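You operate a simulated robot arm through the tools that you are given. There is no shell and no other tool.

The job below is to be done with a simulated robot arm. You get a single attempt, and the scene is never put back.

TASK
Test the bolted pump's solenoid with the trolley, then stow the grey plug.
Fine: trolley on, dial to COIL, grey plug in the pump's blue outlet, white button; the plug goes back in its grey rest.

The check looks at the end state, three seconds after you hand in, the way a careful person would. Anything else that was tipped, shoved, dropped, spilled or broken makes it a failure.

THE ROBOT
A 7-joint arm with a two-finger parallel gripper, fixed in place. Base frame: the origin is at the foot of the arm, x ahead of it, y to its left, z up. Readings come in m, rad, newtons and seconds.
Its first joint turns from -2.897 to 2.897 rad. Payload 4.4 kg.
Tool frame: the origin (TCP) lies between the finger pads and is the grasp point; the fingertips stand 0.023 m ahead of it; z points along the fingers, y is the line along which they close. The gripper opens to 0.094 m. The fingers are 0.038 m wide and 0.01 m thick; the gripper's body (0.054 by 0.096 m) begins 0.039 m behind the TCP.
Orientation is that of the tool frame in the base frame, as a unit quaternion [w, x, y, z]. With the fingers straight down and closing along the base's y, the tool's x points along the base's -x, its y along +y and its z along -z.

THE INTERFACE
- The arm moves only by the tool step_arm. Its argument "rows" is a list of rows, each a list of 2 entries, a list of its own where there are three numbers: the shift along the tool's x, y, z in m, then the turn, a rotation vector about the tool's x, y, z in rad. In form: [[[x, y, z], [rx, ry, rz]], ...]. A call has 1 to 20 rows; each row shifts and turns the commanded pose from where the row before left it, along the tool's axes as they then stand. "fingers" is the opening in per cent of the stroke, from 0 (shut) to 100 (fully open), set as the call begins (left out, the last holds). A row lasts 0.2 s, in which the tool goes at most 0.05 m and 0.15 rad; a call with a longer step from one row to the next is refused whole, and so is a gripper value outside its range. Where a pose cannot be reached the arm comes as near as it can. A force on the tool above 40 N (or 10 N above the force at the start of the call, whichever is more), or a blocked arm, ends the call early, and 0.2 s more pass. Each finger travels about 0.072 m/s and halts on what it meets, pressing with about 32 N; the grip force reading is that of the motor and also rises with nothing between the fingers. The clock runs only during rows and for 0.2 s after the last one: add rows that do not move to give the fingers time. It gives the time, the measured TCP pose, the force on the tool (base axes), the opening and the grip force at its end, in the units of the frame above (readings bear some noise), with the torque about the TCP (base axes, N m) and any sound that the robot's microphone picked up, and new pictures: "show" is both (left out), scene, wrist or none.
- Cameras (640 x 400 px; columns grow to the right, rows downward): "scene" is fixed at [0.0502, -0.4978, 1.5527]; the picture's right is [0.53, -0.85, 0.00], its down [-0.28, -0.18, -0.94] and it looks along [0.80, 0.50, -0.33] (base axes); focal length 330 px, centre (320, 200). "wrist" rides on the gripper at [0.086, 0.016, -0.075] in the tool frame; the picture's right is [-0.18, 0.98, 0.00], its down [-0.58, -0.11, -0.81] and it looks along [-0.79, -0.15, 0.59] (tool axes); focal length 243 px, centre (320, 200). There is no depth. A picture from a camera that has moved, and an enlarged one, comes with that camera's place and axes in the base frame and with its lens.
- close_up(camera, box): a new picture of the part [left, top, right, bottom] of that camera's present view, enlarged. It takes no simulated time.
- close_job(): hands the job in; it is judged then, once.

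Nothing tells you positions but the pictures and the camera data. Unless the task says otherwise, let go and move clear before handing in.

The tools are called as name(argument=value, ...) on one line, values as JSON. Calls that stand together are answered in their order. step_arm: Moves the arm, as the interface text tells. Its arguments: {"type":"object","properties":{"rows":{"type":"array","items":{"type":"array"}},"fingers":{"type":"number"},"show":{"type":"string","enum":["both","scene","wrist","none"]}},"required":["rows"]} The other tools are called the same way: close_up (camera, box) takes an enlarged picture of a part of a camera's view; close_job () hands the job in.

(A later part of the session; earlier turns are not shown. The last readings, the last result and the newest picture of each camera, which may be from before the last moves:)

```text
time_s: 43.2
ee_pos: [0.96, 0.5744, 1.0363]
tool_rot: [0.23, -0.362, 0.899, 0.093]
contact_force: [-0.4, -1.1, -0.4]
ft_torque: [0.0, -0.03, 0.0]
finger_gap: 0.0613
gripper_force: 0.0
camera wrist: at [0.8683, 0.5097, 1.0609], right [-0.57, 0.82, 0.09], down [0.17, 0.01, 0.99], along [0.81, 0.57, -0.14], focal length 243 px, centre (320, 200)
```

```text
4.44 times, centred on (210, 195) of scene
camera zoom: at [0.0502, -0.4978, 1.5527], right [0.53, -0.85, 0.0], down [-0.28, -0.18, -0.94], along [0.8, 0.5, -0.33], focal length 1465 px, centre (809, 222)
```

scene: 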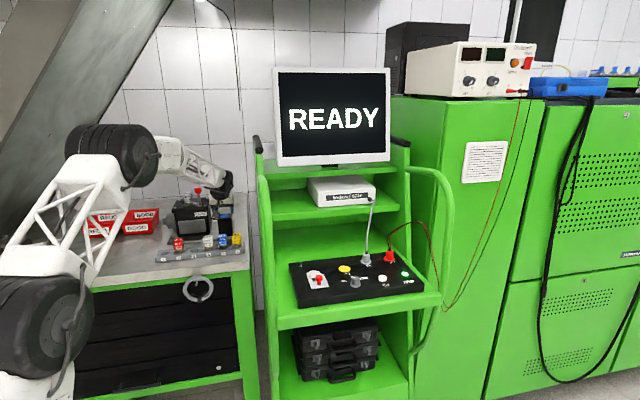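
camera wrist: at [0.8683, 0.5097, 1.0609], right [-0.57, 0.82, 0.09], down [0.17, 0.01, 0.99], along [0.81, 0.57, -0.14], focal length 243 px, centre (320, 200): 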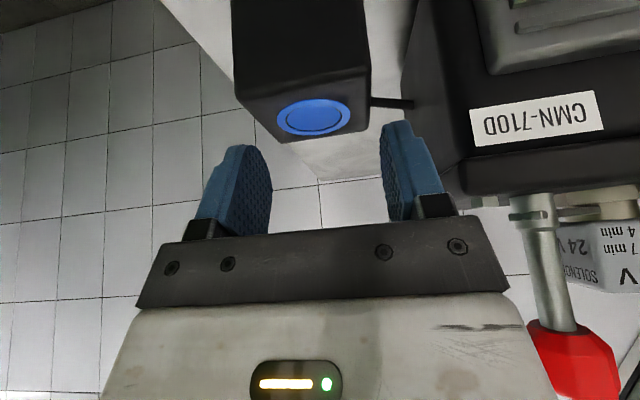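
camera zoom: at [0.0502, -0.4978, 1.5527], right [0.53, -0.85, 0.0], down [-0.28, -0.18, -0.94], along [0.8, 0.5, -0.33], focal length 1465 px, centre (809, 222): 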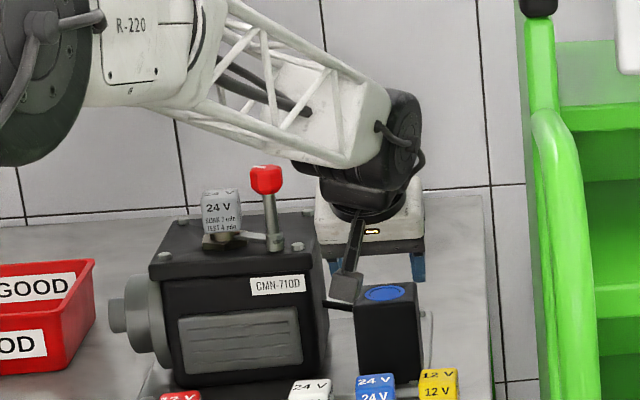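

The insertion height is reachable and clear of the pump. I'll use a slightly larger yaw there later for more room. Now I'll go back round the handle to fetch the plug, keeping this tilt.

step_arm(rows=[[[-0.024, 0, -0.0438], [0, 0, 0]], [[-0.024, 0, -0.0438], [0, 0, 0]], [[0.0329, 0, -0.0371], [0, 0, 0]], [[0.0329, 0, -0.0371], [0, 0, 0]], [[0.0329, 0, -0.0371], [0, 0, 0]], [[0.0329, 0, -0.0371], [0, 0, 0]], [[0.0329, 0, -0.0371], [0, 0, 0]], [[0.0329, 0, -0.0371], [0, 0, 0]], [[0.0365, 0.0044, -0.0291], [0, 0, 0]], [[0.0365, 0.0044, -0.0291], [0, 0, 0]], [[0.0365, 0.0044, -0.0291], [0, 0, 0]], [[0.0365, 0.0044, -0.0291], [0, 0, 0]], [[0.0365, 0.0044, -0.0291], [0, 0, 0]], [[0.0365, 0.0044, -0.0291], [0, 0, 0]], [[0.0365, 0.0044, -0.0291], [0, 0, 0]], [[0.0365, 0.0044, -0.0291], [0, 0, 0]]], show="scene")

step_arm(rows=[[[0.0275, -0.0277, -0.0151], [0, 0, 0]], [[0.0275, -0.0277, -0.0151], [0, 0, 0]], [[0.0275, -0.0277, -0.0151], [0, 0, 0]], [[0.0275, -0.0277, -0.0151], [0, 0, 0]], [[0.0275, -0.0277, -0.0151], [0, 0, 0]], [[0.0275, -0.0277, -0.0151], [0, 0, 0]], [[0.0046, -0.0445, 0.0056], [0, 0, 0]], [[0.0046, -0.0445, 0.0056], [0, 0, 0]], [[0.0046, -0.0445, 0.0056], [0, 0, 0]], [[0.0046, -0.0445, 0.0056], [0, 0, 0]], [[0.0046, -0.0445, 0.0056], [0, 0, 0]], [[0.0046, -0.0445, 0.0056], [0, 0, 0]], [[0.0046, -0.0445, 0.0056], [0, 0, 0]]], show="both")

```text
time_s: 46.6
ee_pos: [0.4706, 0.1535, 1.3023]
tool_rot: [0.228, -0.363, 0.899, 0.092]
contact_force: [0.3, -0.5, 0.2]
ft_torque: [0.0, 0.0, 0.0]
finger_gap: 0.0613
gripper_force: 0.0
```

scene: 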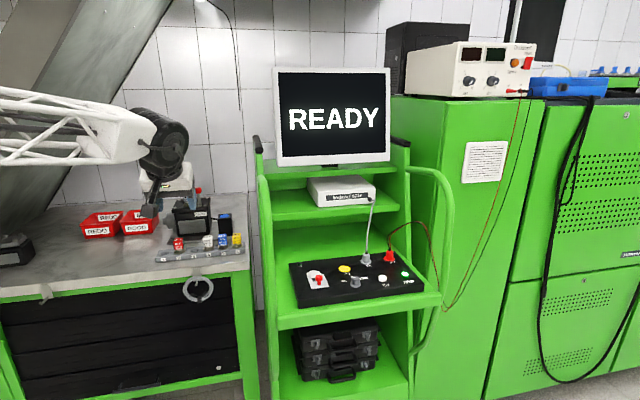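

```text
time_s: 49.4
ee_pos: [0.6613, -0.3299, 1.2528]
tool_rot: [0.229, -0.363, 0.898, 0.093]
contact_force: [0.1, 0.1, 1.0]
ft_torque: [-0.02, 0.02, -0.01]
finger_gap: 0.0611
gripper_force: 0.2
camera wrist: at [0.5689, -0.3948, 1.2771], right [-0.57, 0.82, 0.09], down [0.17, 0.01, 0.99], along [0.81, 0.57, -0.14], focal length 243 px, centre (320, 200)
```

scene: 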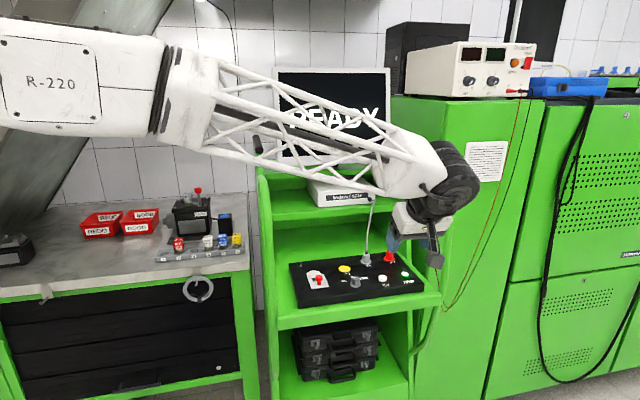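
wrist: 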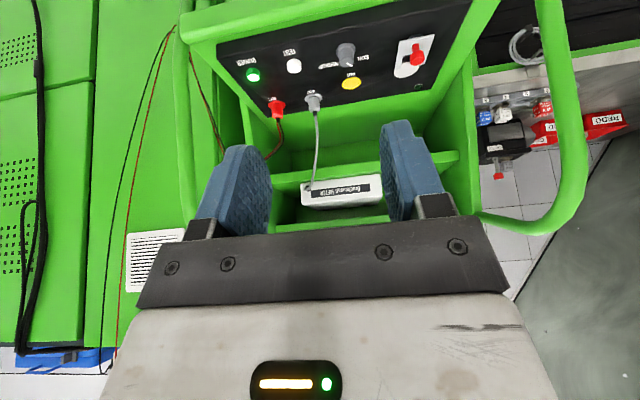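

Now approaching the grey plug along the panel's depth direction, stopping short to check alignment.

step_arm(rows=[[[-0.0202, -0.009, 0.0358], [0, 0, 0]], [[-0.0202, -0.009, 0.0358], [0, 0, 0]], [[-0.0202, -0.009, 0.0358], [0, 0, 0]], [[-0.0202, -0.009, 0.0358], [0, 0, 0]], [[-0.0202, -0.009, 0.0358], [0, 0, 0]], [[-0.0202, -0.009, 0.0358], [0, 0, 0]]], show="both")

close_up(camera="wrist", box=[200, 0, 440, 200])

close_up(camera="scene", box=[310, 170, 440, 290])

```text
time_s: 50.8
ee_pos: [0.849, -0.2232, 1.1218]
tool_rot: [0.23, -0.362, 0.899, 0.092]
contact_force: [-0.1, 0.0, 0.8]
ft_torque: [-0.02, 0.02, 0.02]
finger_gap: 0.0613
gripper_force: 0.1
camera wrist: at [0.7563, -0.288, 1.1475], right [-0.57, 0.82, 0.09], down [0.17, 0.01, 0.99], along [0.81, 0.57, -0.14], focal length 243 px, centre (320, 200)
```

scene: 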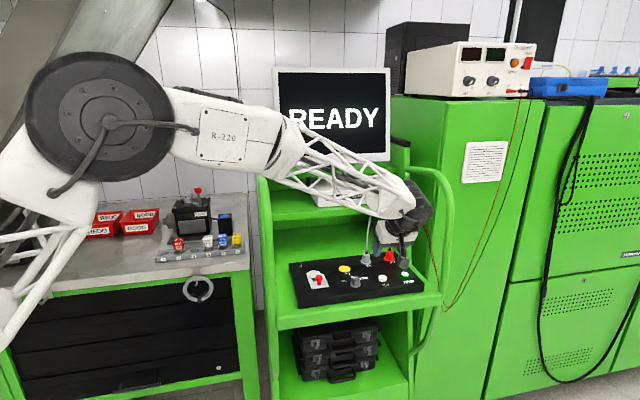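
wrist: 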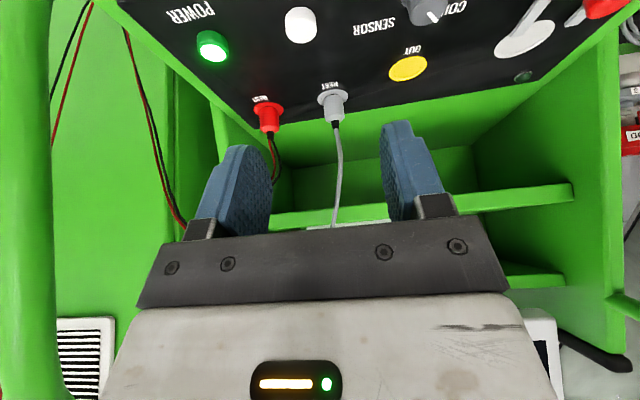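

```text
2.00 times, centred on (320, 100) of wrist
camera zoom: at [0.7563, -0.288, 1.1475], right [-0.57, 0.82, 0.09], down [0.17, 0.01, 0.99], along [0.81, 0.57, -0.14], focal length 485 px, centre (320, 400)
```

zoom: 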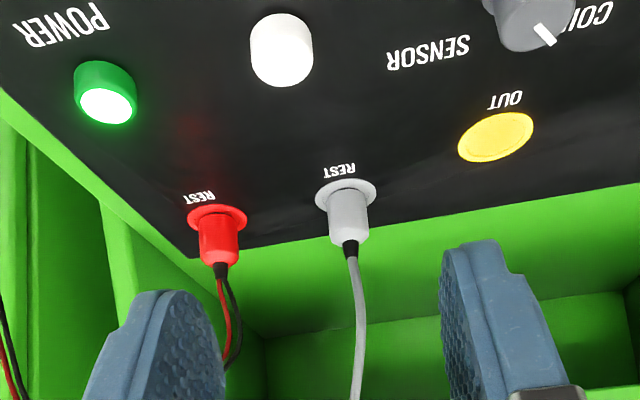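

```text
3.33 times, centred on (375, 230) of scene
camera zoom: at [0.0502, -0.4978, 1.5527], right [0.53, -0.85, 0.0], down [-0.28, -0.18, -0.94], along [0.8, 0.5, -0.33], focal length 1099 px, centre (137, 100)
```

zoom: 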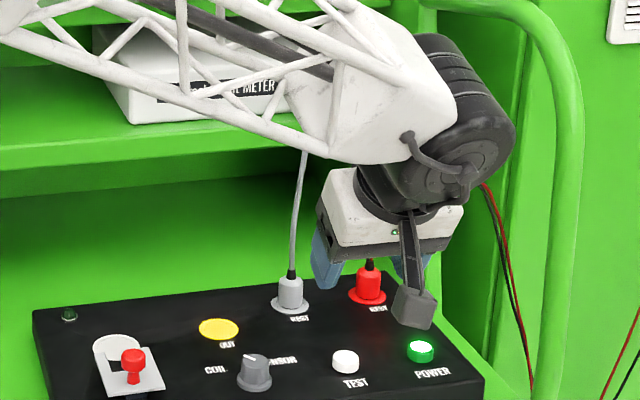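

The plug is straight ahead, within 4 mm laterally. Moving in to a point just above it.

step_arm(rows=[[[-0.0264, 0.0009, 0.0345], [0, 0, 0]], [[-0.0264, 0.0009, 0.0345], [0, 0, 0]], [[-0.0264, 0.0009, 0.0345], [0, 0, 0]], [[-0.0264, 0.0009, 0.0345], [0, 0, 0]]], show="both")

close_up(camera="wrist", box=[220, 50, 420, 230])

close_up(camera="scene", box=[320, 190, 420, 290])

```text
time_s: 51.8
ee_pos: [0.9597, -0.114, 1.0521]
tool_rot: [0.229, -0.363, 0.899, 0.093]
contact_force: [0.0, 0.8, 0.6]
ft_torque: [-0.04, 0.02, -0.03]
finger_gap: 0.061
gripper_force: 0.2
camera wrist: at [0.8669, -0.1786, 1.0766], right [-0.57, 0.82, 0.09], down [0.17, 0.01, 0.99], along [0.81, 0.57, -0.14], focal length 243 px, centre (320, 200)
```

scene: 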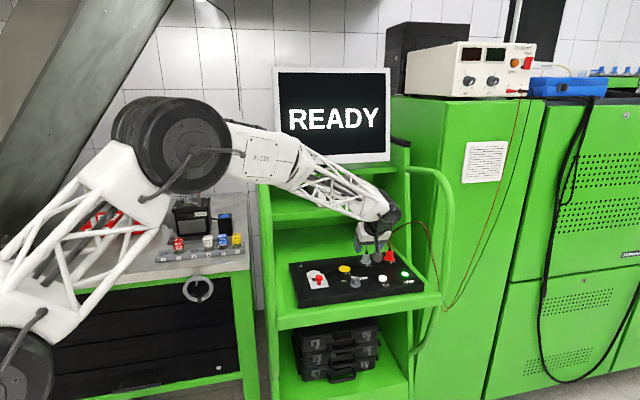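
wrist: 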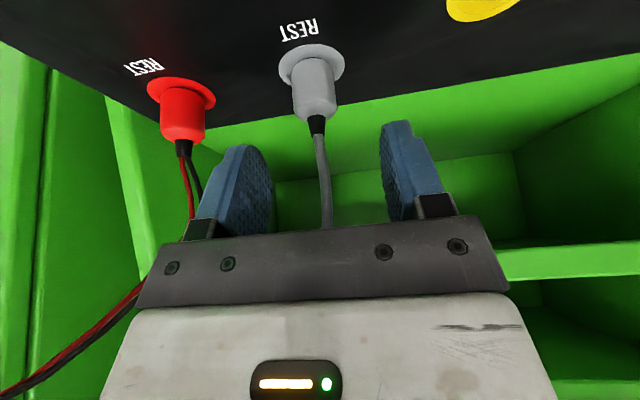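

```text
2.22 times, centred on (320, 140) of wrist
camera zoom: at [0.8669, -0.1786, 1.0766], right [-0.57, 0.82, 0.09], down [0.17, 0.01, 0.99], along [0.81, 0.57, -0.14], focal length 539 px, centre (320, 333)
```

zoom: 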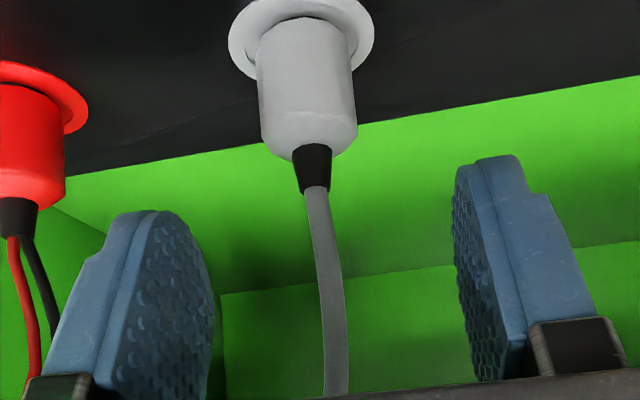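

```text
4.00 times, centred on (370, 240) of scene
camera zoom: at [0.0502, -0.4978, 1.5527], right [0.53, -0.85, 0.0], down [-0.28, -0.18, -0.94], along [0.8, 0.5, -0.33], focal length 1319 px, centre (120, 40)
```

zoom: 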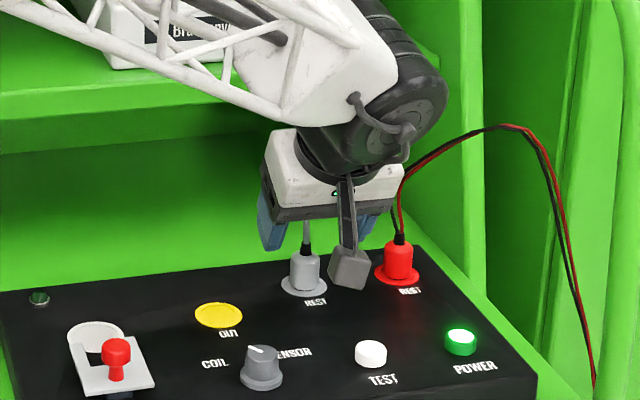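

The plug axis refines to (0.9695, -0.103), centred between the fingers. Lowering around it.

step_arm(rows=[[[0.005, 0.0004, 0.0121], [0, 0, 0]], [[0.005, 0.0004, 0.0121], [0, 0, 0]], [[0.005, 0.0003, 0.0121], [0, 0, 0]], [[0, 0, 0], [0, 0, 0]]], show="none")

close_up(camera="wrist", box=[220, 50, 420, 230])

close_up(camera="scene", box=[320, 190, 420, 290])

```text
time_s: 52.8
ee_pos: [0.9617, -0.1081, 1.013]
tool_rot: [0.229, -0.362, 0.899, 0.093]
contact_force: [-0.4, 0.7, -0.5]
ft_torque: [-0.03, 0.0, 0.01]
finger_gap: 0.0611
gripper_force: 0.0
```

```text
2.22 times, centred on (320, 140) of wrist
camera zoom: at [0.8698, -0.1736, 1.0367], right [-0.57, 0.82, 0.09], down [0.17, 0.01, 0.99], along [0.81, 0.57, -0.14], focal length 539 px, centre (320, 333)
```

zoom: 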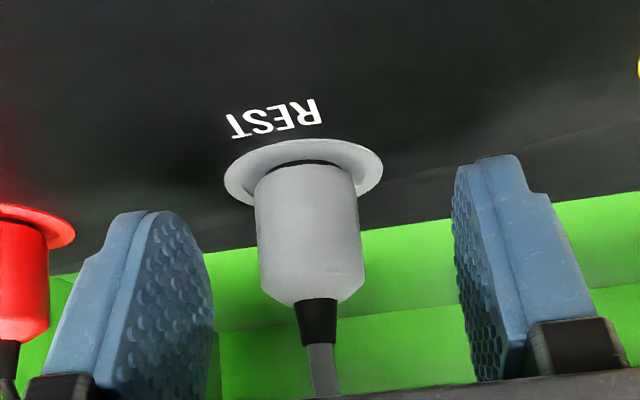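

```text
4.00 times, centred on (370, 240) of scene
camera zoom: at [0.0502, -0.4978, 1.5527], right [0.53, -0.85, 0.0], down [-0.28, -0.18, -0.94], along [0.8, 0.5, -0.33], focal length 1319 px, centre (120, 40)
```

zoom: 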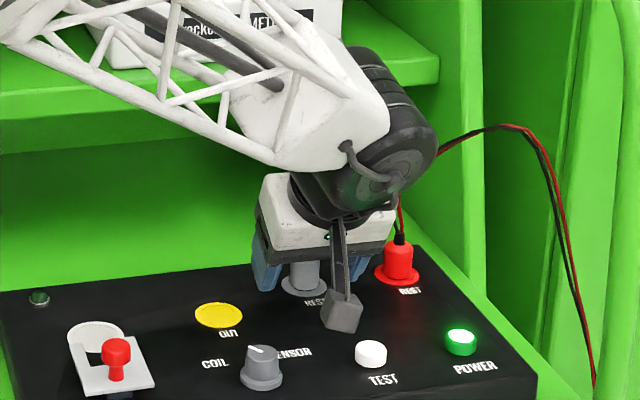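

The plug is well between the fingers, 2 mm off-centre. I'll correct that and close gently.

step_arm(rows=[[[0, -0.0021, 0], [0, 0, 0]], [[0, 0, 0], [0, 0, 0]]], show="none")

step_arm(fingers=0, rows=[[[0, 0, 0], [0, 0, 0]], [[0, 0, 0], [0, 0, 0]], [[0, 0, 0], [0, 0, 0]]], show="none")

close_up(camera="wrist", box=[220, 50, 420, 230])

```text
time_s: 53.4
ee_pos: [0.9638, -0.1087, 1.011]
tool_rot: [0.228, -0.363, 0.899, 0.093]
contact_force: [-0.6, -0.4, 1.1]
ft_torque: [0.02, -0.01, 0.0]
finger_gap: 0.0611
gripper_force: 0.1
```

```text
time_s: 54.2
ee_pos: [0.9637, -0.11, 1.0119]
tool_rot: [0.229, -0.362, 0.899, 0.093]
contact_force: [0.2, -0.3, 1.3]
ft_torque: [-0.02, -0.03, -0.02]
finger_gap: 0.0233
gripper_force: 31.9
```

```text
2.22 times, centred on (320, 140) of wrist
camera zoom: at [0.8716, -0.1749, 1.0365], right [-0.57, 0.82, 0.09], down [0.17, 0.01, 0.99], along [0.81, 0.57, -0.14], focal length 539 px, centre (320, 333)
```

zoom: 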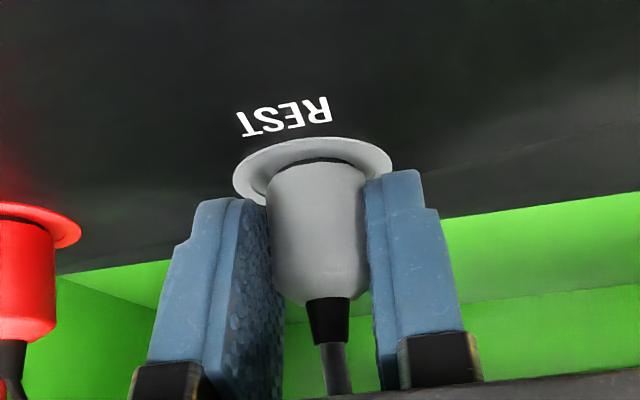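

The plug is held cleanly with no side load, at TCP (0.9637, -0.1095, 1.0115). Lifting it straight out.

step_arm(rows=[[[-0.0048, 0, -0.0088], [0, 0, 0]], [[-0.0048, 0, -0.0088], [0, 0, 0]], [[-0.0048, 0, -0.0088], [0, 0, 0]], [[-0.0048, 0, -0.0088], [0, 0, 0]], [[0, 0, 0], [0, 0, 0]]], show="none")

close_up(camera="wrist", box=[220, 50, 420, 230])

close_up(camera="scene", box=[320, 190, 420, 290])

```text
time_s: 55.4
ee_pos: [0.964, -0.109, 1.0513]
tool_rot: [0.228, -0.363, 0.898, 0.093]
contact_force: [0.5, -0.5, -0.3]
ft_torque: [-0.02, -0.01, -0.03]
finger_gap: 0.0
gripper_force: 31.6
```

```text
2.22 times, centred on (320, 140) of wrist
camera zoom: at [0.8713, -0.1743, 1.0767], right [-0.57, 0.82, 0.09], down [0.17, 0.01, 0.99], along [0.81, 0.57, -0.14], focal length 539 px, centre (320, 333)
```

zoom: 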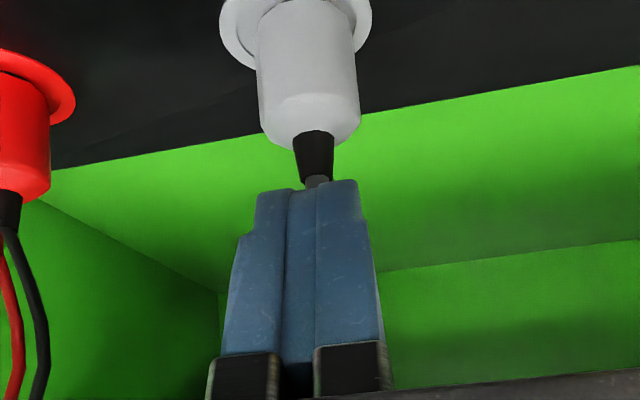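

```text
4.00 times, centred on (370, 240) of scene
camera zoom: at [0.0502, -0.4978, 1.5527], right [0.53, -0.85, 0.0], down [-0.28, -0.18, -0.94], along [0.8, 0.5, -0.33], focal length 1319 px, centre (120, 40)
```

zoom: 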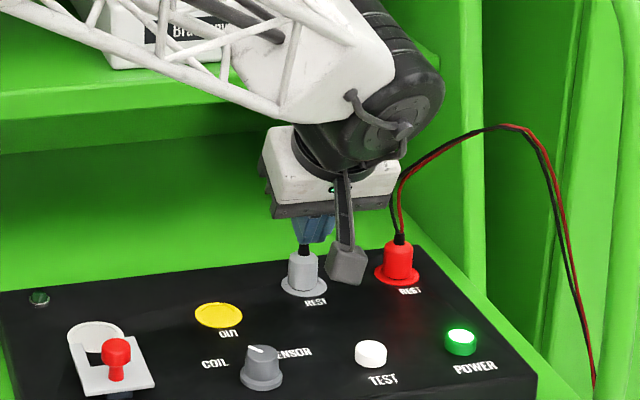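

The fingers slid off: the plug is still firmly seated in its rest and the fingers closed on nothing. I'll open, go back down a little deeper, and re-grip.

step_arm(fingers=65, rows=[[[0, 0, 0], [0, 0, 0]], [[0, 0, 0], [0, 0, 0]], [[0, 0, 0], [0, 0, 0]], [[0.0048, 0, 0.0088], [0, 0, 0]], [[0.0048, 0, 0.0088], [0, 0, 0]], [[0.0048, 0, 0.0088], [0, 0, 0]], [[0.0048, 0, 0.0088], [0, 0, 0]], [[0.0019, 0, 0.0035], [0, 0, 0]], [[0, 0, 0], [0, 0, 0]]], show="none")

close_up(camera="wrist", box=[220, 50, 420, 230])

close_up(camera="scene", box=[340, 220, 410, 280])

```text
time_s: 57.4
ee_pos: [0.9633, -0.1079, 1.0093]
tool_rot: [0.229, -0.363, 0.899, 0.092]
contact_force: [-5.0, -2.8, 15.1]
ft_torque: [-0.21, 0.09, 0.1]
finger_gap: 0.0602
gripper_force: 0.0
```

```text
2.22 times, centred on (320, 140) of wrist
camera zoom: at [0.8715, -0.173, 1.0338], right [-0.57, 0.82, 0.09], down [0.16, 0.01, 0.99], along [0.81, 0.57, -0.14], focal length 539 px, centre (320, 333)
```

zoom: 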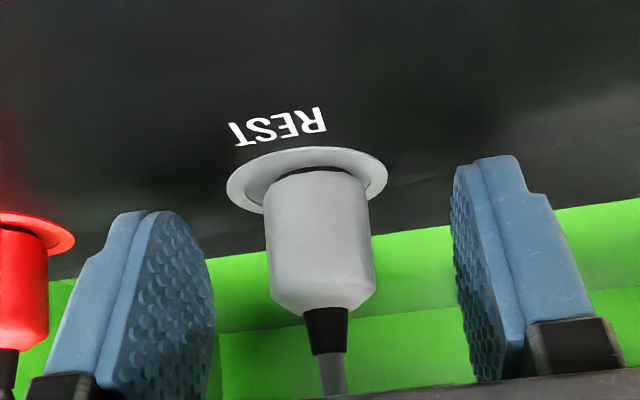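

```text
6.67 times, centred on (375, 250) of scene
camera zoom: at [0.0502, -0.4978, 1.5527], right [0.53, -0.85, 0.0], down [-0.28, -0.18, -0.94], along [0.8, 0.5, -0.33], focal length 2198 px, centre (-47, -133)
```

zoom: 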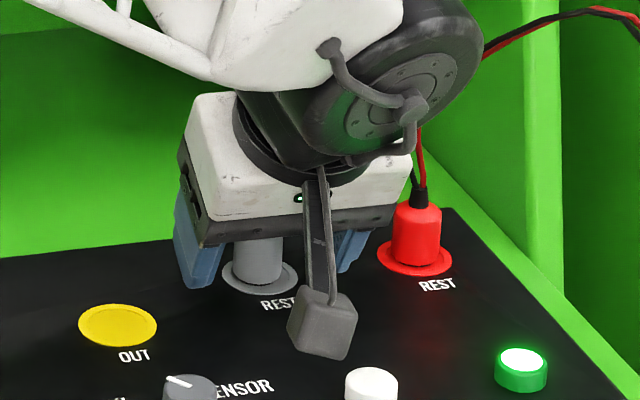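

Fingertips just touch the panel at this depth (15 N). I'll back off 1.5 mm, re-grip and pull in small steps while reading the force.

step_arm(rows=[[[-0.0007, 0, -0.0014], [0, 0, 0]], [[0, 0, 0], [0, 0, 0]]], show="none")

step_arm(fingers=0, rows=[[[0, 0, 0], [0, 0, 0]], [[0, 0, 0], [0, 0, 0]], [[0, 0, 0], [0, 0, 0]], [[0, 0, 0], [0, 0, 0]], [[0, 0, 0], [0, 0, 0]]], show="none")

step_arm(rows=[[[-0.0005, 0, -0.0009], [0, 0, 0]], [[0, 0, 0], [0, 0, 0]]], show="none")

step_arm(rows=[[[-0.0005, 0, -0.0009], [0, 0, 0]], [[0, 0, 0], [0, 0, 0]]], show="none")

```text
time_s: 58.0
ee_pos: [0.9632, -0.1084, 1.0083]
tool_rot: [0.229, -0.362, 0.899, 0.093]
contact_force: [2.6, 2.3, 7.2]
ft_torque: [-0.1, -0.22, 0.09]
finger_gap: 0.0608
gripper_force: 0.2
```

```text
time_s: 59.2
ee_pos: [0.9628, -0.1091, 1.0092]
tool_rot: [0.229, -0.362, 0.899, 0.093]
contact_force: [5.0, -8.5, 2.0]
ft_torque: [-0.4, -0.19, -0.12]
finger_gap: 0.0236
gripper_force: 32.0
```

```text
time_s: 59.8
ee_pos: [0.9638, -0.1092, 1.01]
tool_rot: [0.229, -0.362, 0.899, 0.094]
contact_force: [1.7, -2.4, -0.5]
ft_torque: [-0.14, -0.08, 0.01]
finger_gap: 0.0235
gripper_force: 31.8
```

```text
time_s: 60.4
ee_pos: [0.9635, -0.1083, 1.0121]
tool_rot: [0.229, -0.363, 0.899, 0.093]
contact_force: [-0.7, 0.6, -0.7]
ft_torque: [0.03, 0.01, -0.01]
finger_gap: 0.0236
gripper_force: 32.0
```

close_up(camera="wrist", box=[220, 50, 420, 230])

close_up(camera="scene", box=[340, 220, 410, 280])

```text
2.22 times, centred on (320, 140) of wrist
camera zoom: at [0.8716, -0.1739, 1.0362], right [-0.57, 0.82, 0.09], down [0.17, 0.01, 0.99], along [0.81, 0.57, -0.14], focal length 539 px, centre (320, 333)
```

zoom: 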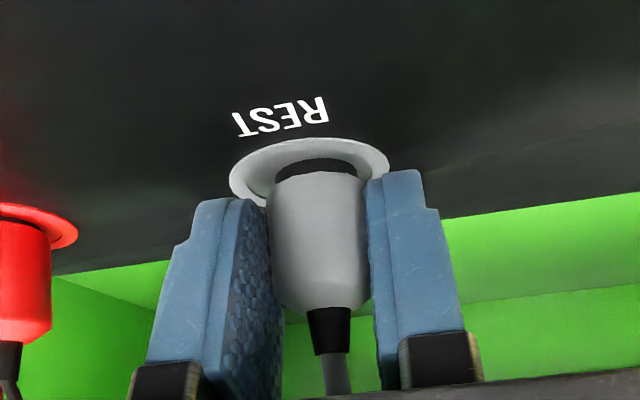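

```text
6.67 times, centred on (375, 250) of scene
camera zoom: at [0.0502, -0.4978, 1.5527], right [0.53, -0.85, 0.0], down [-0.28, -0.18, -0.94], along [0.8, 0.5, -0.33], focal length 2198 px, centre (-47, -133)
```

zoom: 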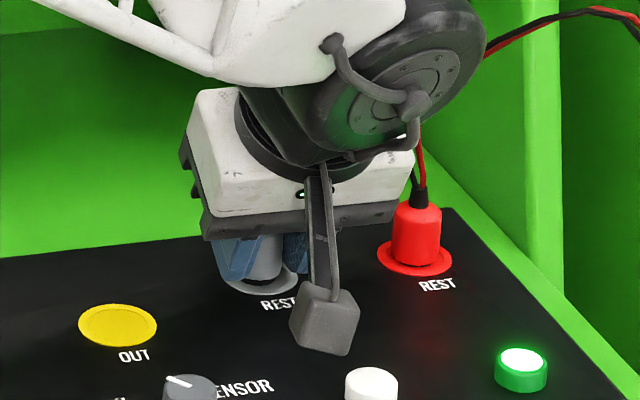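

The plug has risen with the fingers this time (the dark gap beneath it grew), with almost no force. I'll continue slowly.

step_arm(rows=[[[-0.0007, 0, -0.0013], [0, 0, 0]], [[-0.0007, 0, -0.0013], [0, 0, 0]], [[-0.0007, 0, -0.0013], [0, 0, 0]], [[-0.0007, 0, -0.0013], [0, 0, 0]]], show="none")

close_up(camera="wrist", box=[220, 50, 420, 230])

```text
time_s: 61.4
ee_pos: [0.9633, -0.1096, 1.0181]
tool_rot: [0.229, -0.362, 0.899, 0.093]
contact_force: [0.3, 0.0, -0.4]
ft_torque: [0.0, 0.02, -0.01]
finger_gap: 0.0233
gripper_force: 32.3
```

```text
2.22 times, centred on (320, 140) of wrist
camera zoom: at [0.8713, -0.1742, 1.0423], right [-0.57, 0.82, 0.09], down [0.17, 0.01, 0.99], along [0.81, 0.57, -0.14], focal length 539 px, centre (320, 333)
```

zoom: 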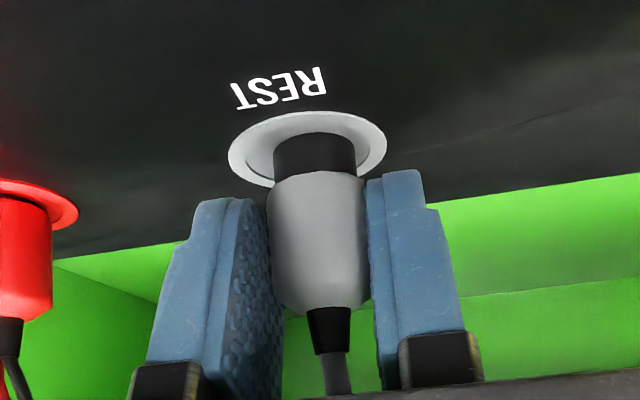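

The plug is coming out with its black pin visible. Continuing.

step_arm(rows=[[[-0.001, 0, -0.0018], [0, 0, 0]], [[-0.001, 0, -0.0018], [0, 0, 0]], [[-0.001, 0, -0.0018], [0, 0, 0]], [[-0.001, 0, -0.0018], [0, 0, 0]], [[-0.001, 0, -0.0018], [0, 0, 0]]], show="none")

close_up(camera="wrist", box=[220, 50, 420, 230])

close_up(camera="scene", box=[320, 180, 420, 280])

```text
time_s: 62.6
ee_pos: [0.9639, -0.1072, 1.0267]
tool_rot: [0.229, -0.362, 0.899, 0.093]
contact_force: [-1.0, 0.4, -1.3]
ft_torque: [0.01, -0.05, 0.01]
finger_gap: 0.0234
gripper_force: 32.2
```

```text
2.22 times, centred on (320, 140) of wrist
camera zoom: at [0.8716, -0.173, 1.0523], right [-0.57, 0.82, 0.09], down [0.17, 0.01, 0.99], along [0.81, 0.57, -0.14], focal length 539 px, centre (320, 333)
```

zoom: 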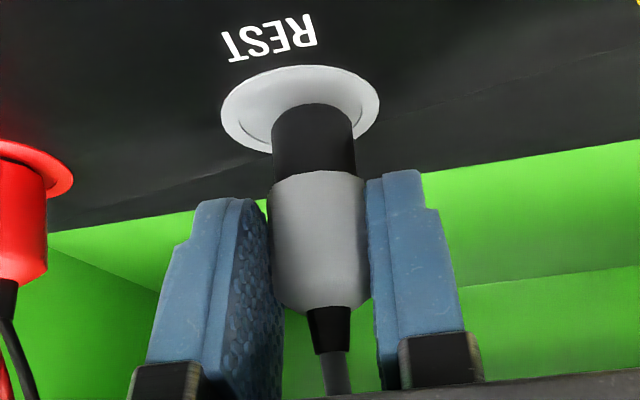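

```text
4.00 times, centred on (370, 230) of scene
camera zoom: at [0.0502, -0.4978, 1.5527], right [0.53, -0.85, 0.0], down [-0.28, -0.18, -0.94], along [0.8, 0.5, -0.33], focal length 1319 px, centre (120, 80)
```

zoom: 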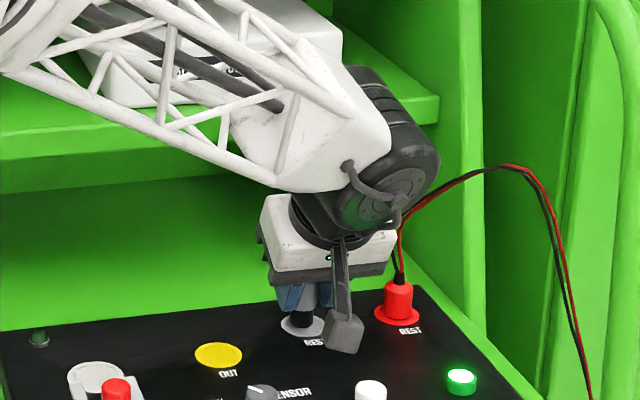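

step_arm(rows=[[[-0.0012, 0, -0.0022], [0, 0, 0]], [[-0.0012, 0, -0.0022], [0, 0, 0]], [[-0.0012, 0, -0.0022], [0, 0, 0]], [[-0.0014, 0, -0.0026], [0, 0, 0]], [[-0.0014, 0, -0.0026], [0, 0, 0]], [[-0.0014, 0, -0.0026], [0, 0, 0]], [[-0.0014, 0, -0.0026], [0, 0, 0]], [[-0.0014, 0, -0.0026], [0, 0, 0]]], show="none")

close_up(camera="wrist", box=[220, 0, 420, 230])

close_up(camera="scene", box=[320, 180, 420, 280])

```text
time_s: 64.4
ee_pos: [0.9634, -0.1092, 1.0489]
tool_rot: [0.229, -0.363, 0.899, 0.093]
contact_force: [-0.4, -0.3, 0.4]
ft_torque: [0.0, -0.02, -0.02]
finger_gap: 0.0236
gripper_force: 31.9
```

```text
1.74 times, centred on (320, 115) of wrist
camera zoom: at [0.8713, -0.1738, 1.0746], right [-0.57, 0.82, 0.09], down [0.17, 0.01, 0.99], along [0.81, 0.57, -0.14], focal length 422 px, centre (320, 348)
```

zoom: 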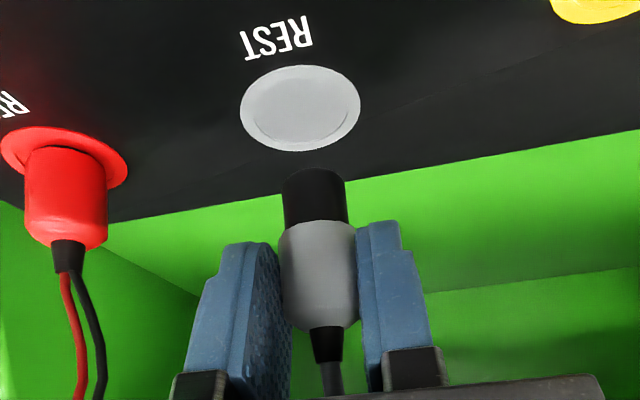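

```text
4.00 times, centred on (370, 230) of scene
camera zoom: at [0.0502, -0.4978, 1.5527], right [0.53, -0.85, 0.0], down [-0.28, -0.18, -0.94], along [0.8, 0.5, -0.33], focal length 1319 px, centre (120, 80)
```

zoom: 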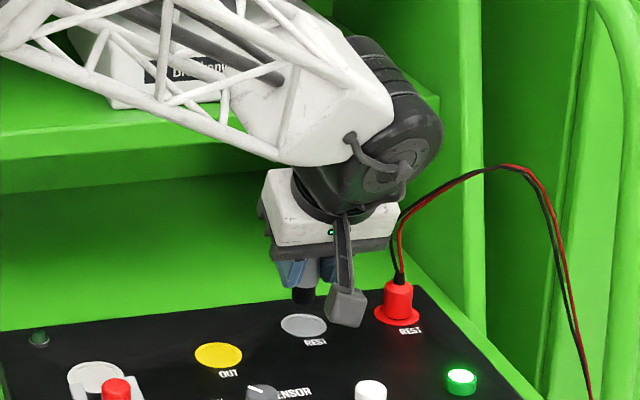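

The plug is fully out and firmly gripped. I'll carry it out along the proven path, at a gentler speed.

step_arm(rows=[[[0.007, 0, -0.0127], [0, 0, 0]], [[0.014, 0, -0.0254], [0, 0, 0]], [[0.014, 0, -0.0254], [0, 0, 0]], [[0.014, 0, -0.0254], [0, 0, 0]], [[0.014, 0, -0.0254], [0, 0, 0]], [[0.014, 0, -0.0254], [0, 0, 0]], [[0.014, 0, -0.0254], [0, 0, 0]], [[0.014, 0, -0.0254], [0, 0, 0]], [[0.014, 0, -0.0254], [0, 0, 0]]], show="both")

```text
time_s: 66.4
ee_pos: [0.8145, -0.2529, 1.1822]
tool_rot: [0.229, -0.362, 0.899, 0.093]
contact_force: [-0.4, -0.6, 0.2]
ft_torque: [0.0, 0.0, -0.01]
finger_gap: 0.0237
gripper_force: 32.2
camera wrist: at [0.7226, -0.3176, 1.2064], right [-0.57, 0.82, 0.09], down [0.17, 0.01, 0.99], along [0.81, 0.57, -0.14], focal length 243 px, centre (320, 200)
```

scene: 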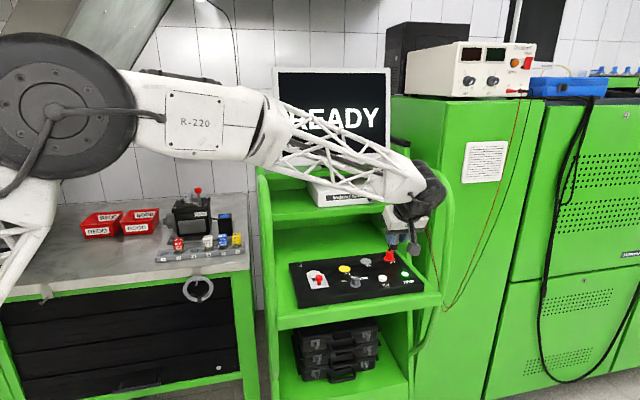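
wrist: 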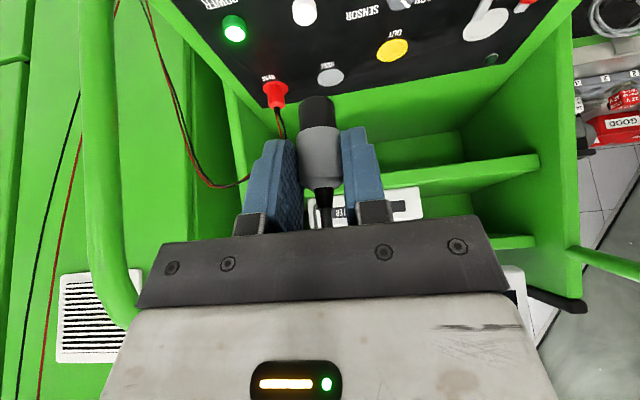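

Held well. Continuing back around the front of the trolley.

step_arm(rows=[[[0.0185, 0.009, -0.0231], [0, 0, 0]], [[0.0185, 0.009, -0.0231], [0, 0, 0]], [[0.0185, 0.009, -0.0231], [0, 0, 0]], [[0.0185, 0.009, -0.0231], [0, 0, 0]], [[0.0185, 0.009, -0.0231], [0, 0, 0]], [[0.0185, 0.009, -0.0231], [0, 0, 0]], [[-0.0032, 0.0312, -0.0039], [0, 0, 0]], [[-0.0032, 0.0312, -0.0039], [0, 0, 0]], [[-0.0032, 0.0312, -0.0039], [0, 0, 0]], [[-0.0032, 0.0312, -0.0039], [0, 0, 0]], [[-0.0032, 0.0312, -0.0039], [0, 0, 0]], [[-0.0032, 0.0312, -0.0039], [0, 0, 0]], [[-0.0032, 0.0312, -0.0039], [0, 0, 0]], [[-0.0032, 0.0312, -0.0039], [0, 0, 0]], [[-0.0032, 0.0312, -0.0039], [0, 0, 0]], [[-0.0032, 0.0312, -0.0039], [0, 0, 0]]], show="both")

```text
time_s: 69.8
ee_pos: [0.4478, -0.0972, 1.3026]
tool_rot: [0.228, -0.363, 0.899, 0.093]
contact_force: [-0.1, 0.5, -1.7]
ft_torque: [-0.03, -0.02, -0.03]
finger_gap: 0.0235
gripper_force: 32.4
camera wrist: at [0.3561, -0.1623, 1.3268], right [-0.57, 0.82, 0.09], down [0.17, 0.01, 0.99], along [0.81, 0.57, -0.14], focal length 243 px, centre (320, 200)
```

scene: 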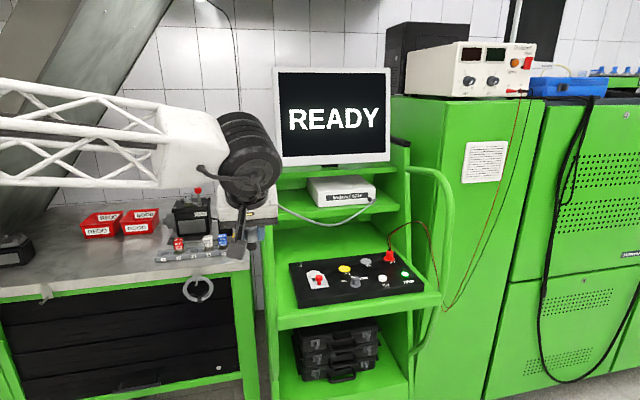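
wrist: 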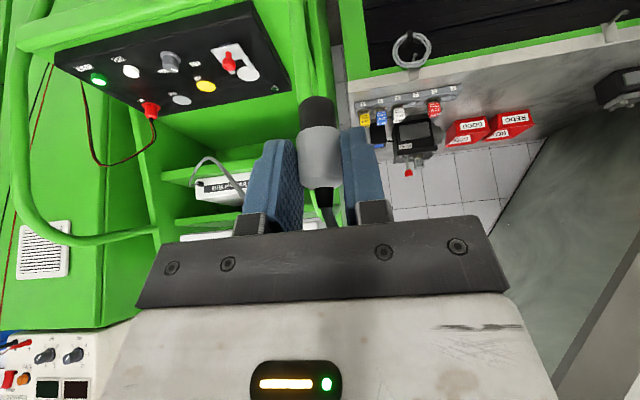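

The cable follows freely. Continuing left past the handle.

step_arm(rows=[[[-0.0206, 0.0208, 0.0113], [0, 0, 0]], [[-0.0206, 0.0208, 0.0113], [0, 0, 0]], [[-0.0206, 0.0208, 0.0113], [0, 0, 0]], [[-0.0206, 0.0208, 0.0113], [0, 0, 0]], [[-0.0206, 0.0208, 0.0113], [0, 0, 0]], [[-0.0206, 0.0208, 0.0113], [0, 0, 0]], [[-0.0206, 0.0208, 0.0113], [0, 0, 0]], [[-0.0206, 0.0208, 0.0113], [0, 0, 0]]], show="both")

```text
time_s: 71.6
ee_pos: [0.4673, 0.1528, 1.3015]
tool_rot: [0.228, -0.363, 0.899, 0.093]
contact_force: [0.1, -0.2, -0.3]
ft_torque: [-0.02, 0.0, 0.02]
finger_gap: 0.0237
gripper_force: 31.8
camera wrist: at [0.3752, 0.0885, 1.3261], right [-0.57, 0.82, 0.09], down [0.17, 0.01, 0.99], along [0.81, 0.57, -0.14], focal length 243 px, centre (320, 200)
```

scene: 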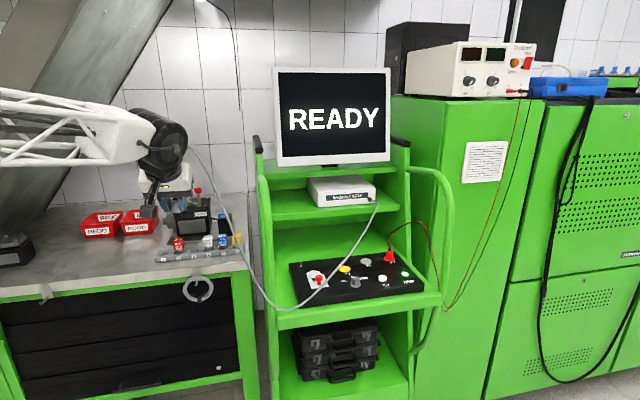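
wrist: 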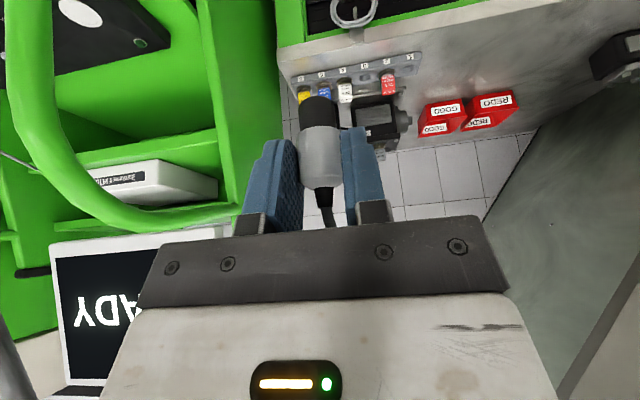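

The cable hangs slack, without pulling. I'll turn the yaw a bit more (to 54°) for pump clearance and approach the outlet from its right.

step_arm(rows=[[[0, 0, 0], [-0.0409, 0, -0.0745]], [[0, 0, 0], [-0.0409, 0, -0.0745]], [[-0.0206, -0.0101, 0.0158], [0, 0, 0]], [[-0.0206, -0.0101, 0.0158], [0, 0, 0]], [[-0.0206, -0.0101, 0.0158], [0, 0, 0]], [[-0.0206, -0.0101, 0.0158], [0, 0, 0]], [[-0.0206, -0.0101, 0.0158], [0, 0, 0]], [[-0.0206, -0.0101, 0.0158], [0, 0, 0]], [[-0.0206, -0.0101, 0.0158], [0, 0, 0]], [[-0.0206, -0.0101, 0.0158], [0, 0, 0]], [[-0.0206, -0.0101, 0.0158], [0, 0, 0]], [[-0.0206, -0.0101, 0.0158], [0, 0, 0]], [[-0.0182, -0.0076, 0.0214], [0, 0, 0]], [[-0.0182, -0.0076, 0.0214], [0, 0, 0]], [[-0.0182, -0.0076, 0.0214], [0, 0, 0]], [[-0.0182, -0.0076, 0.0214], [0, 0, 0]], [[-0.0182, -0.0076, 0.0214], [0, 0, 0]], [[-0.0182, -0.0076, 0.0214], [0, 0, 0]]], show="both")

close_up(camera="wrist", box=[220, 0, 420, 230])

close_up(camera="scene", box=[140, 130, 280, 255])

```text
time_s: 75.4
ee_pos: [0.8316, 0.3986, 1.2018]
tool_rot: [0.22, -0.438, 0.865, 0.112]
contact_force: [0.0, 0.9, 0.0]
ft_torque: [-0.03, -0.01, -0.02]
finger_gap: 0.0236
gripper_force: 31.7
camera wrist: at [0.7517, 0.32, 1.2264], right [-0.7, 0.71, 0.09], down [0.16, 0.03, 0.99], along [0.7, 0.7, -0.14], focal length 243 px, centre (320, 200)
```

scene: 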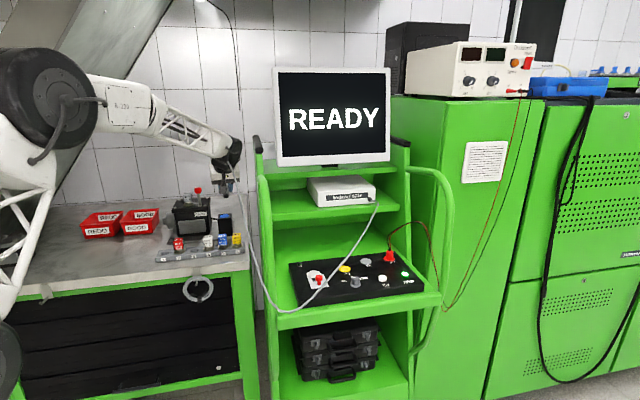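
wrist: 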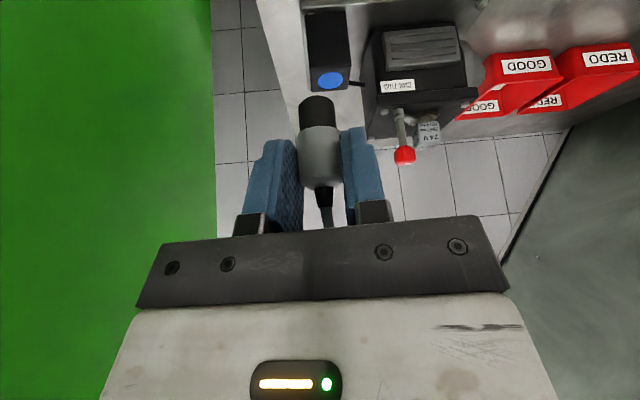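

```text
1.74 times, centred on (320, 115) of wrist
camera zoom: at [0.7517, 0.32, 1.2264], right [-0.7, 0.71, 0.09], down [0.16, 0.03, 0.99], along [0.7, 0.7, -0.14], focal length 422 px, centre (320, 348)
```

zoom: 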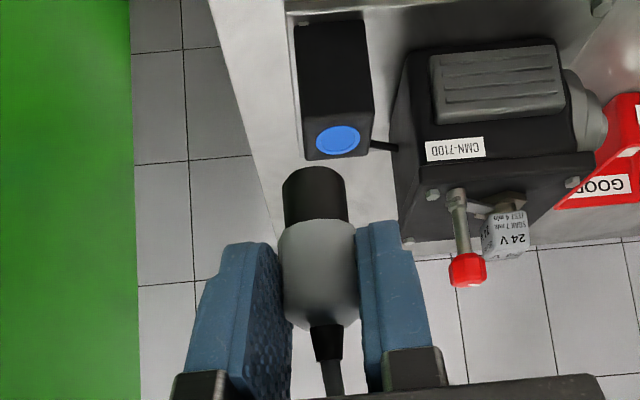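

```text
3.20 times, centred on (210, 192) of scene
camera zoom: at [0.0502, -0.4978, 1.5527], right [0.53, -0.85, 0.0], down [-0.28, -0.18, -0.94], along [0.8, 0.5, -0.33], focal length 1055 px, centre (672, 224)
```

zoom: 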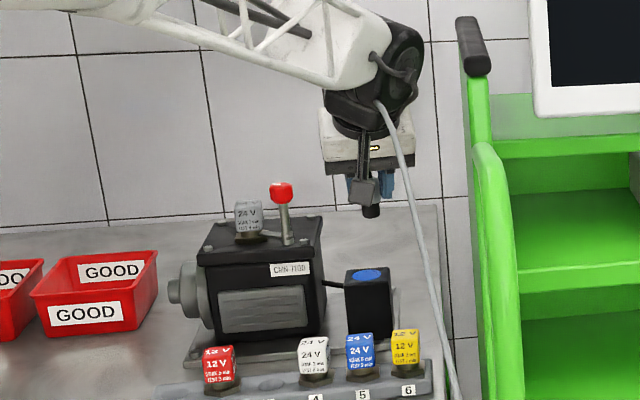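

All good, and the outlet re-measures at (0.966, 0.580, 0.998). Moving to hover above it.

step_arm(rows=[[[-0.0158, 0, 0.0215], [0, 0, 0]], [[-0.0158, 0, 0.0215], [0, 0, 0]], [[-0.0158, 0, 0.0215], [0, 0, 0]], [[-0.0158, 0, 0.0215], [0, 0, 0]], [[-0.0158, 0, 0.0215], [0, 0, 0]], [[-0.0158, 0, 0.0215], [0, 0, 0]], [[-0.0158, 0, 0.0215], [0, 0, 0]], [[-0.0158, 0, 0.0215], [0, 0, 0]], [[-0.0158, 0, 0.0215], [0, 0, 0]], [[0, 0, 0], [0, 0, 0]]], show="both")

close_up(camera="wrist", box=[220, 0, 420, 230])

close_up(camera="scene", box=[180, 160, 260, 240])

```text
time_s: 77.6
ee_pos: [0.9597, 0.5765, 1.0974]
tool_rot: [0.22, -0.438, 0.864, 0.113]
contact_force: [0.2, -0.2, 0.4]
ft_torque: [-0.01, -0.02, 0.0]
finger_gap: 0.0236
gripper_force: 32.2
camera wrist: at [0.8806, 0.497, 1.1224], right [-0.7, 0.71, 0.09], down [0.16, 0.03, 0.99], along [0.7, 0.7, -0.14], focal length 243 px, centre (320, 200)
```

scene: 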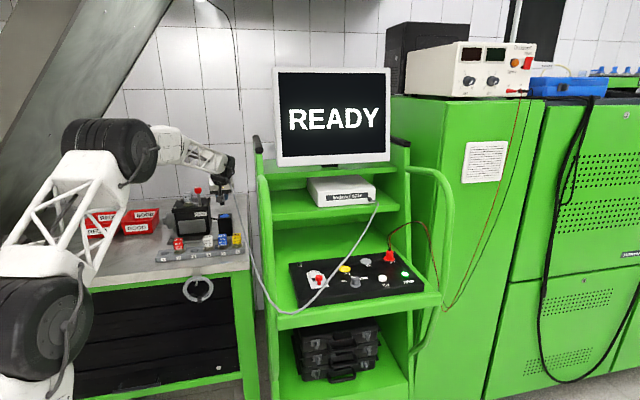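
wrist: 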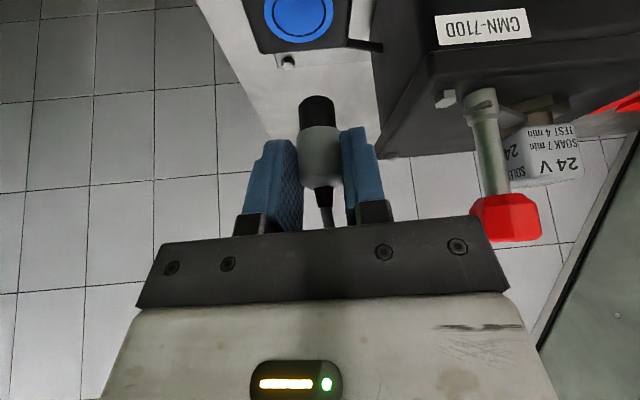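

```text
1.74 times, centred on (320, 115) of wrist
camera zoom: at [0.8806, 0.497, 1.1224], right [-0.7, 0.71, 0.09], down [0.16, 0.03, 0.99], along [0.7, 0.7, -0.14], focal length 422 px, centre (320, 348)
```

zoom: 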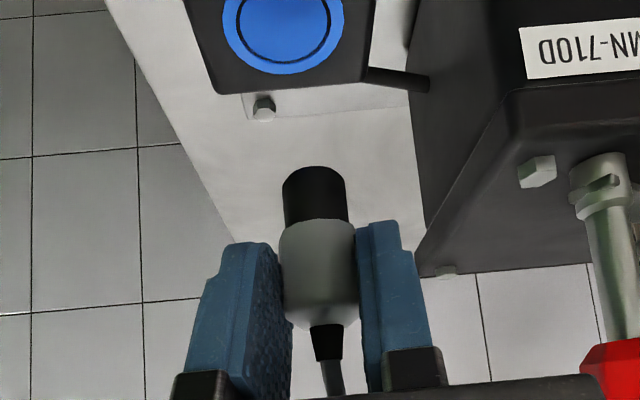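

```text
5.00 times, centred on (220, 200) of scene
camera zoom: at [0.0502, -0.4978, 1.5527], right [0.53, -0.85, 0.0], down [-0.28, -0.18, -0.94], along [0.8, 0.5, -0.33], focal length 1649 px, centre (820, 200)
```

zoom: 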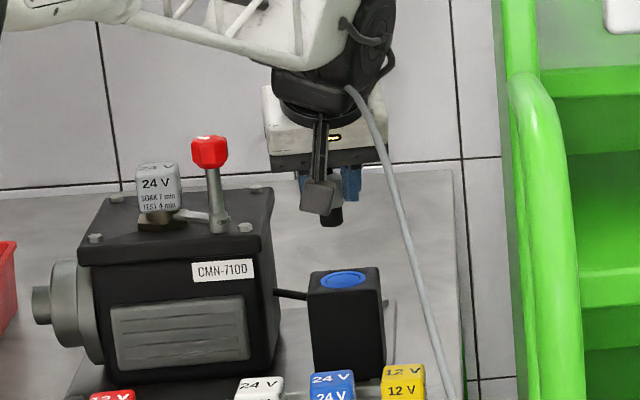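

The plug hangs over the outlet. I'll lower to just above it, then compare positions in both views.

step_arm(rows=[[[0.0051, 0, 0.0094], [0, 0, 0]], [[0.0051, 0, 0.0094], [0, 0, 0]], [[0.0051, 0, 0.0094], [0, 0, 0]], [[0, 0, 0], [0, 0, 0]]], show="none")

close_up(camera="wrist", box=[220, 0, 420, 230])

close_up(camera="scene", box=[195, 175, 245, 240])

```text
time_s: 78.6
ee_pos: [0.9594, 0.5753, 1.0662]
tool_rot: [0.219, -0.437, 0.865, 0.112]
contact_force: [-0.9, 0.4, 0.7]
ft_torque: [0.01, -0.01, 0.0]
finger_gap: 0.0234
gripper_force: 32.5
```

```text
1.74 times, centred on (320, 115) of wrist
camera zoom: at [0.8805, 0.4963, 1.091], right [-0.7, 0.71, 0.09], down [0.16, 0.03, 0.99], along [0.7, 0.7, -0.14], focal length 422 px, centre (320, 348)
```

zoom: 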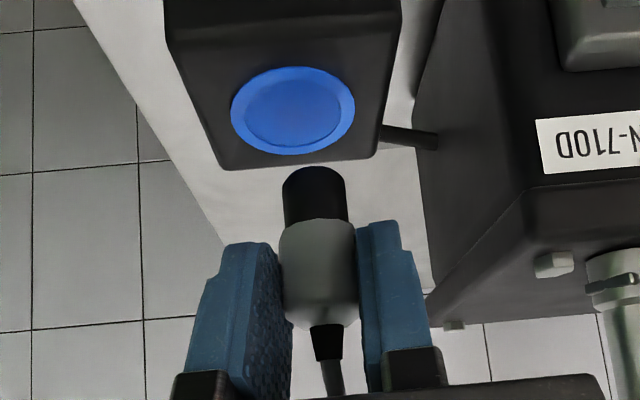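

```text
6.15 times, centred on (220, 208) of scene
camera zoom: at [0.0502, -0.4978, 1.5527], right [0.53, -0.85, 0.0], down [-0.28, -0.18, -0.94], along [0.8, 0.5, -0.33], focal length 2029 px, centre (935, 154)
```

zoom: 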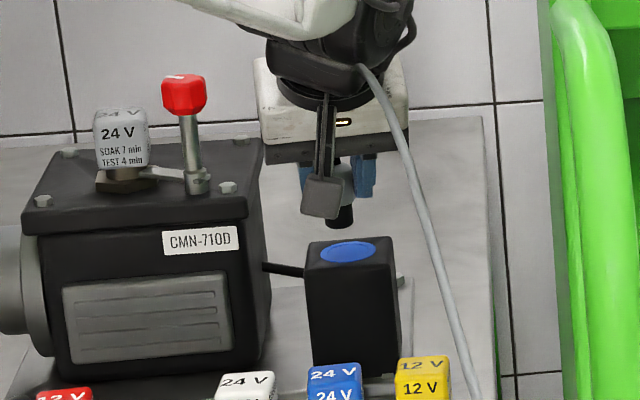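

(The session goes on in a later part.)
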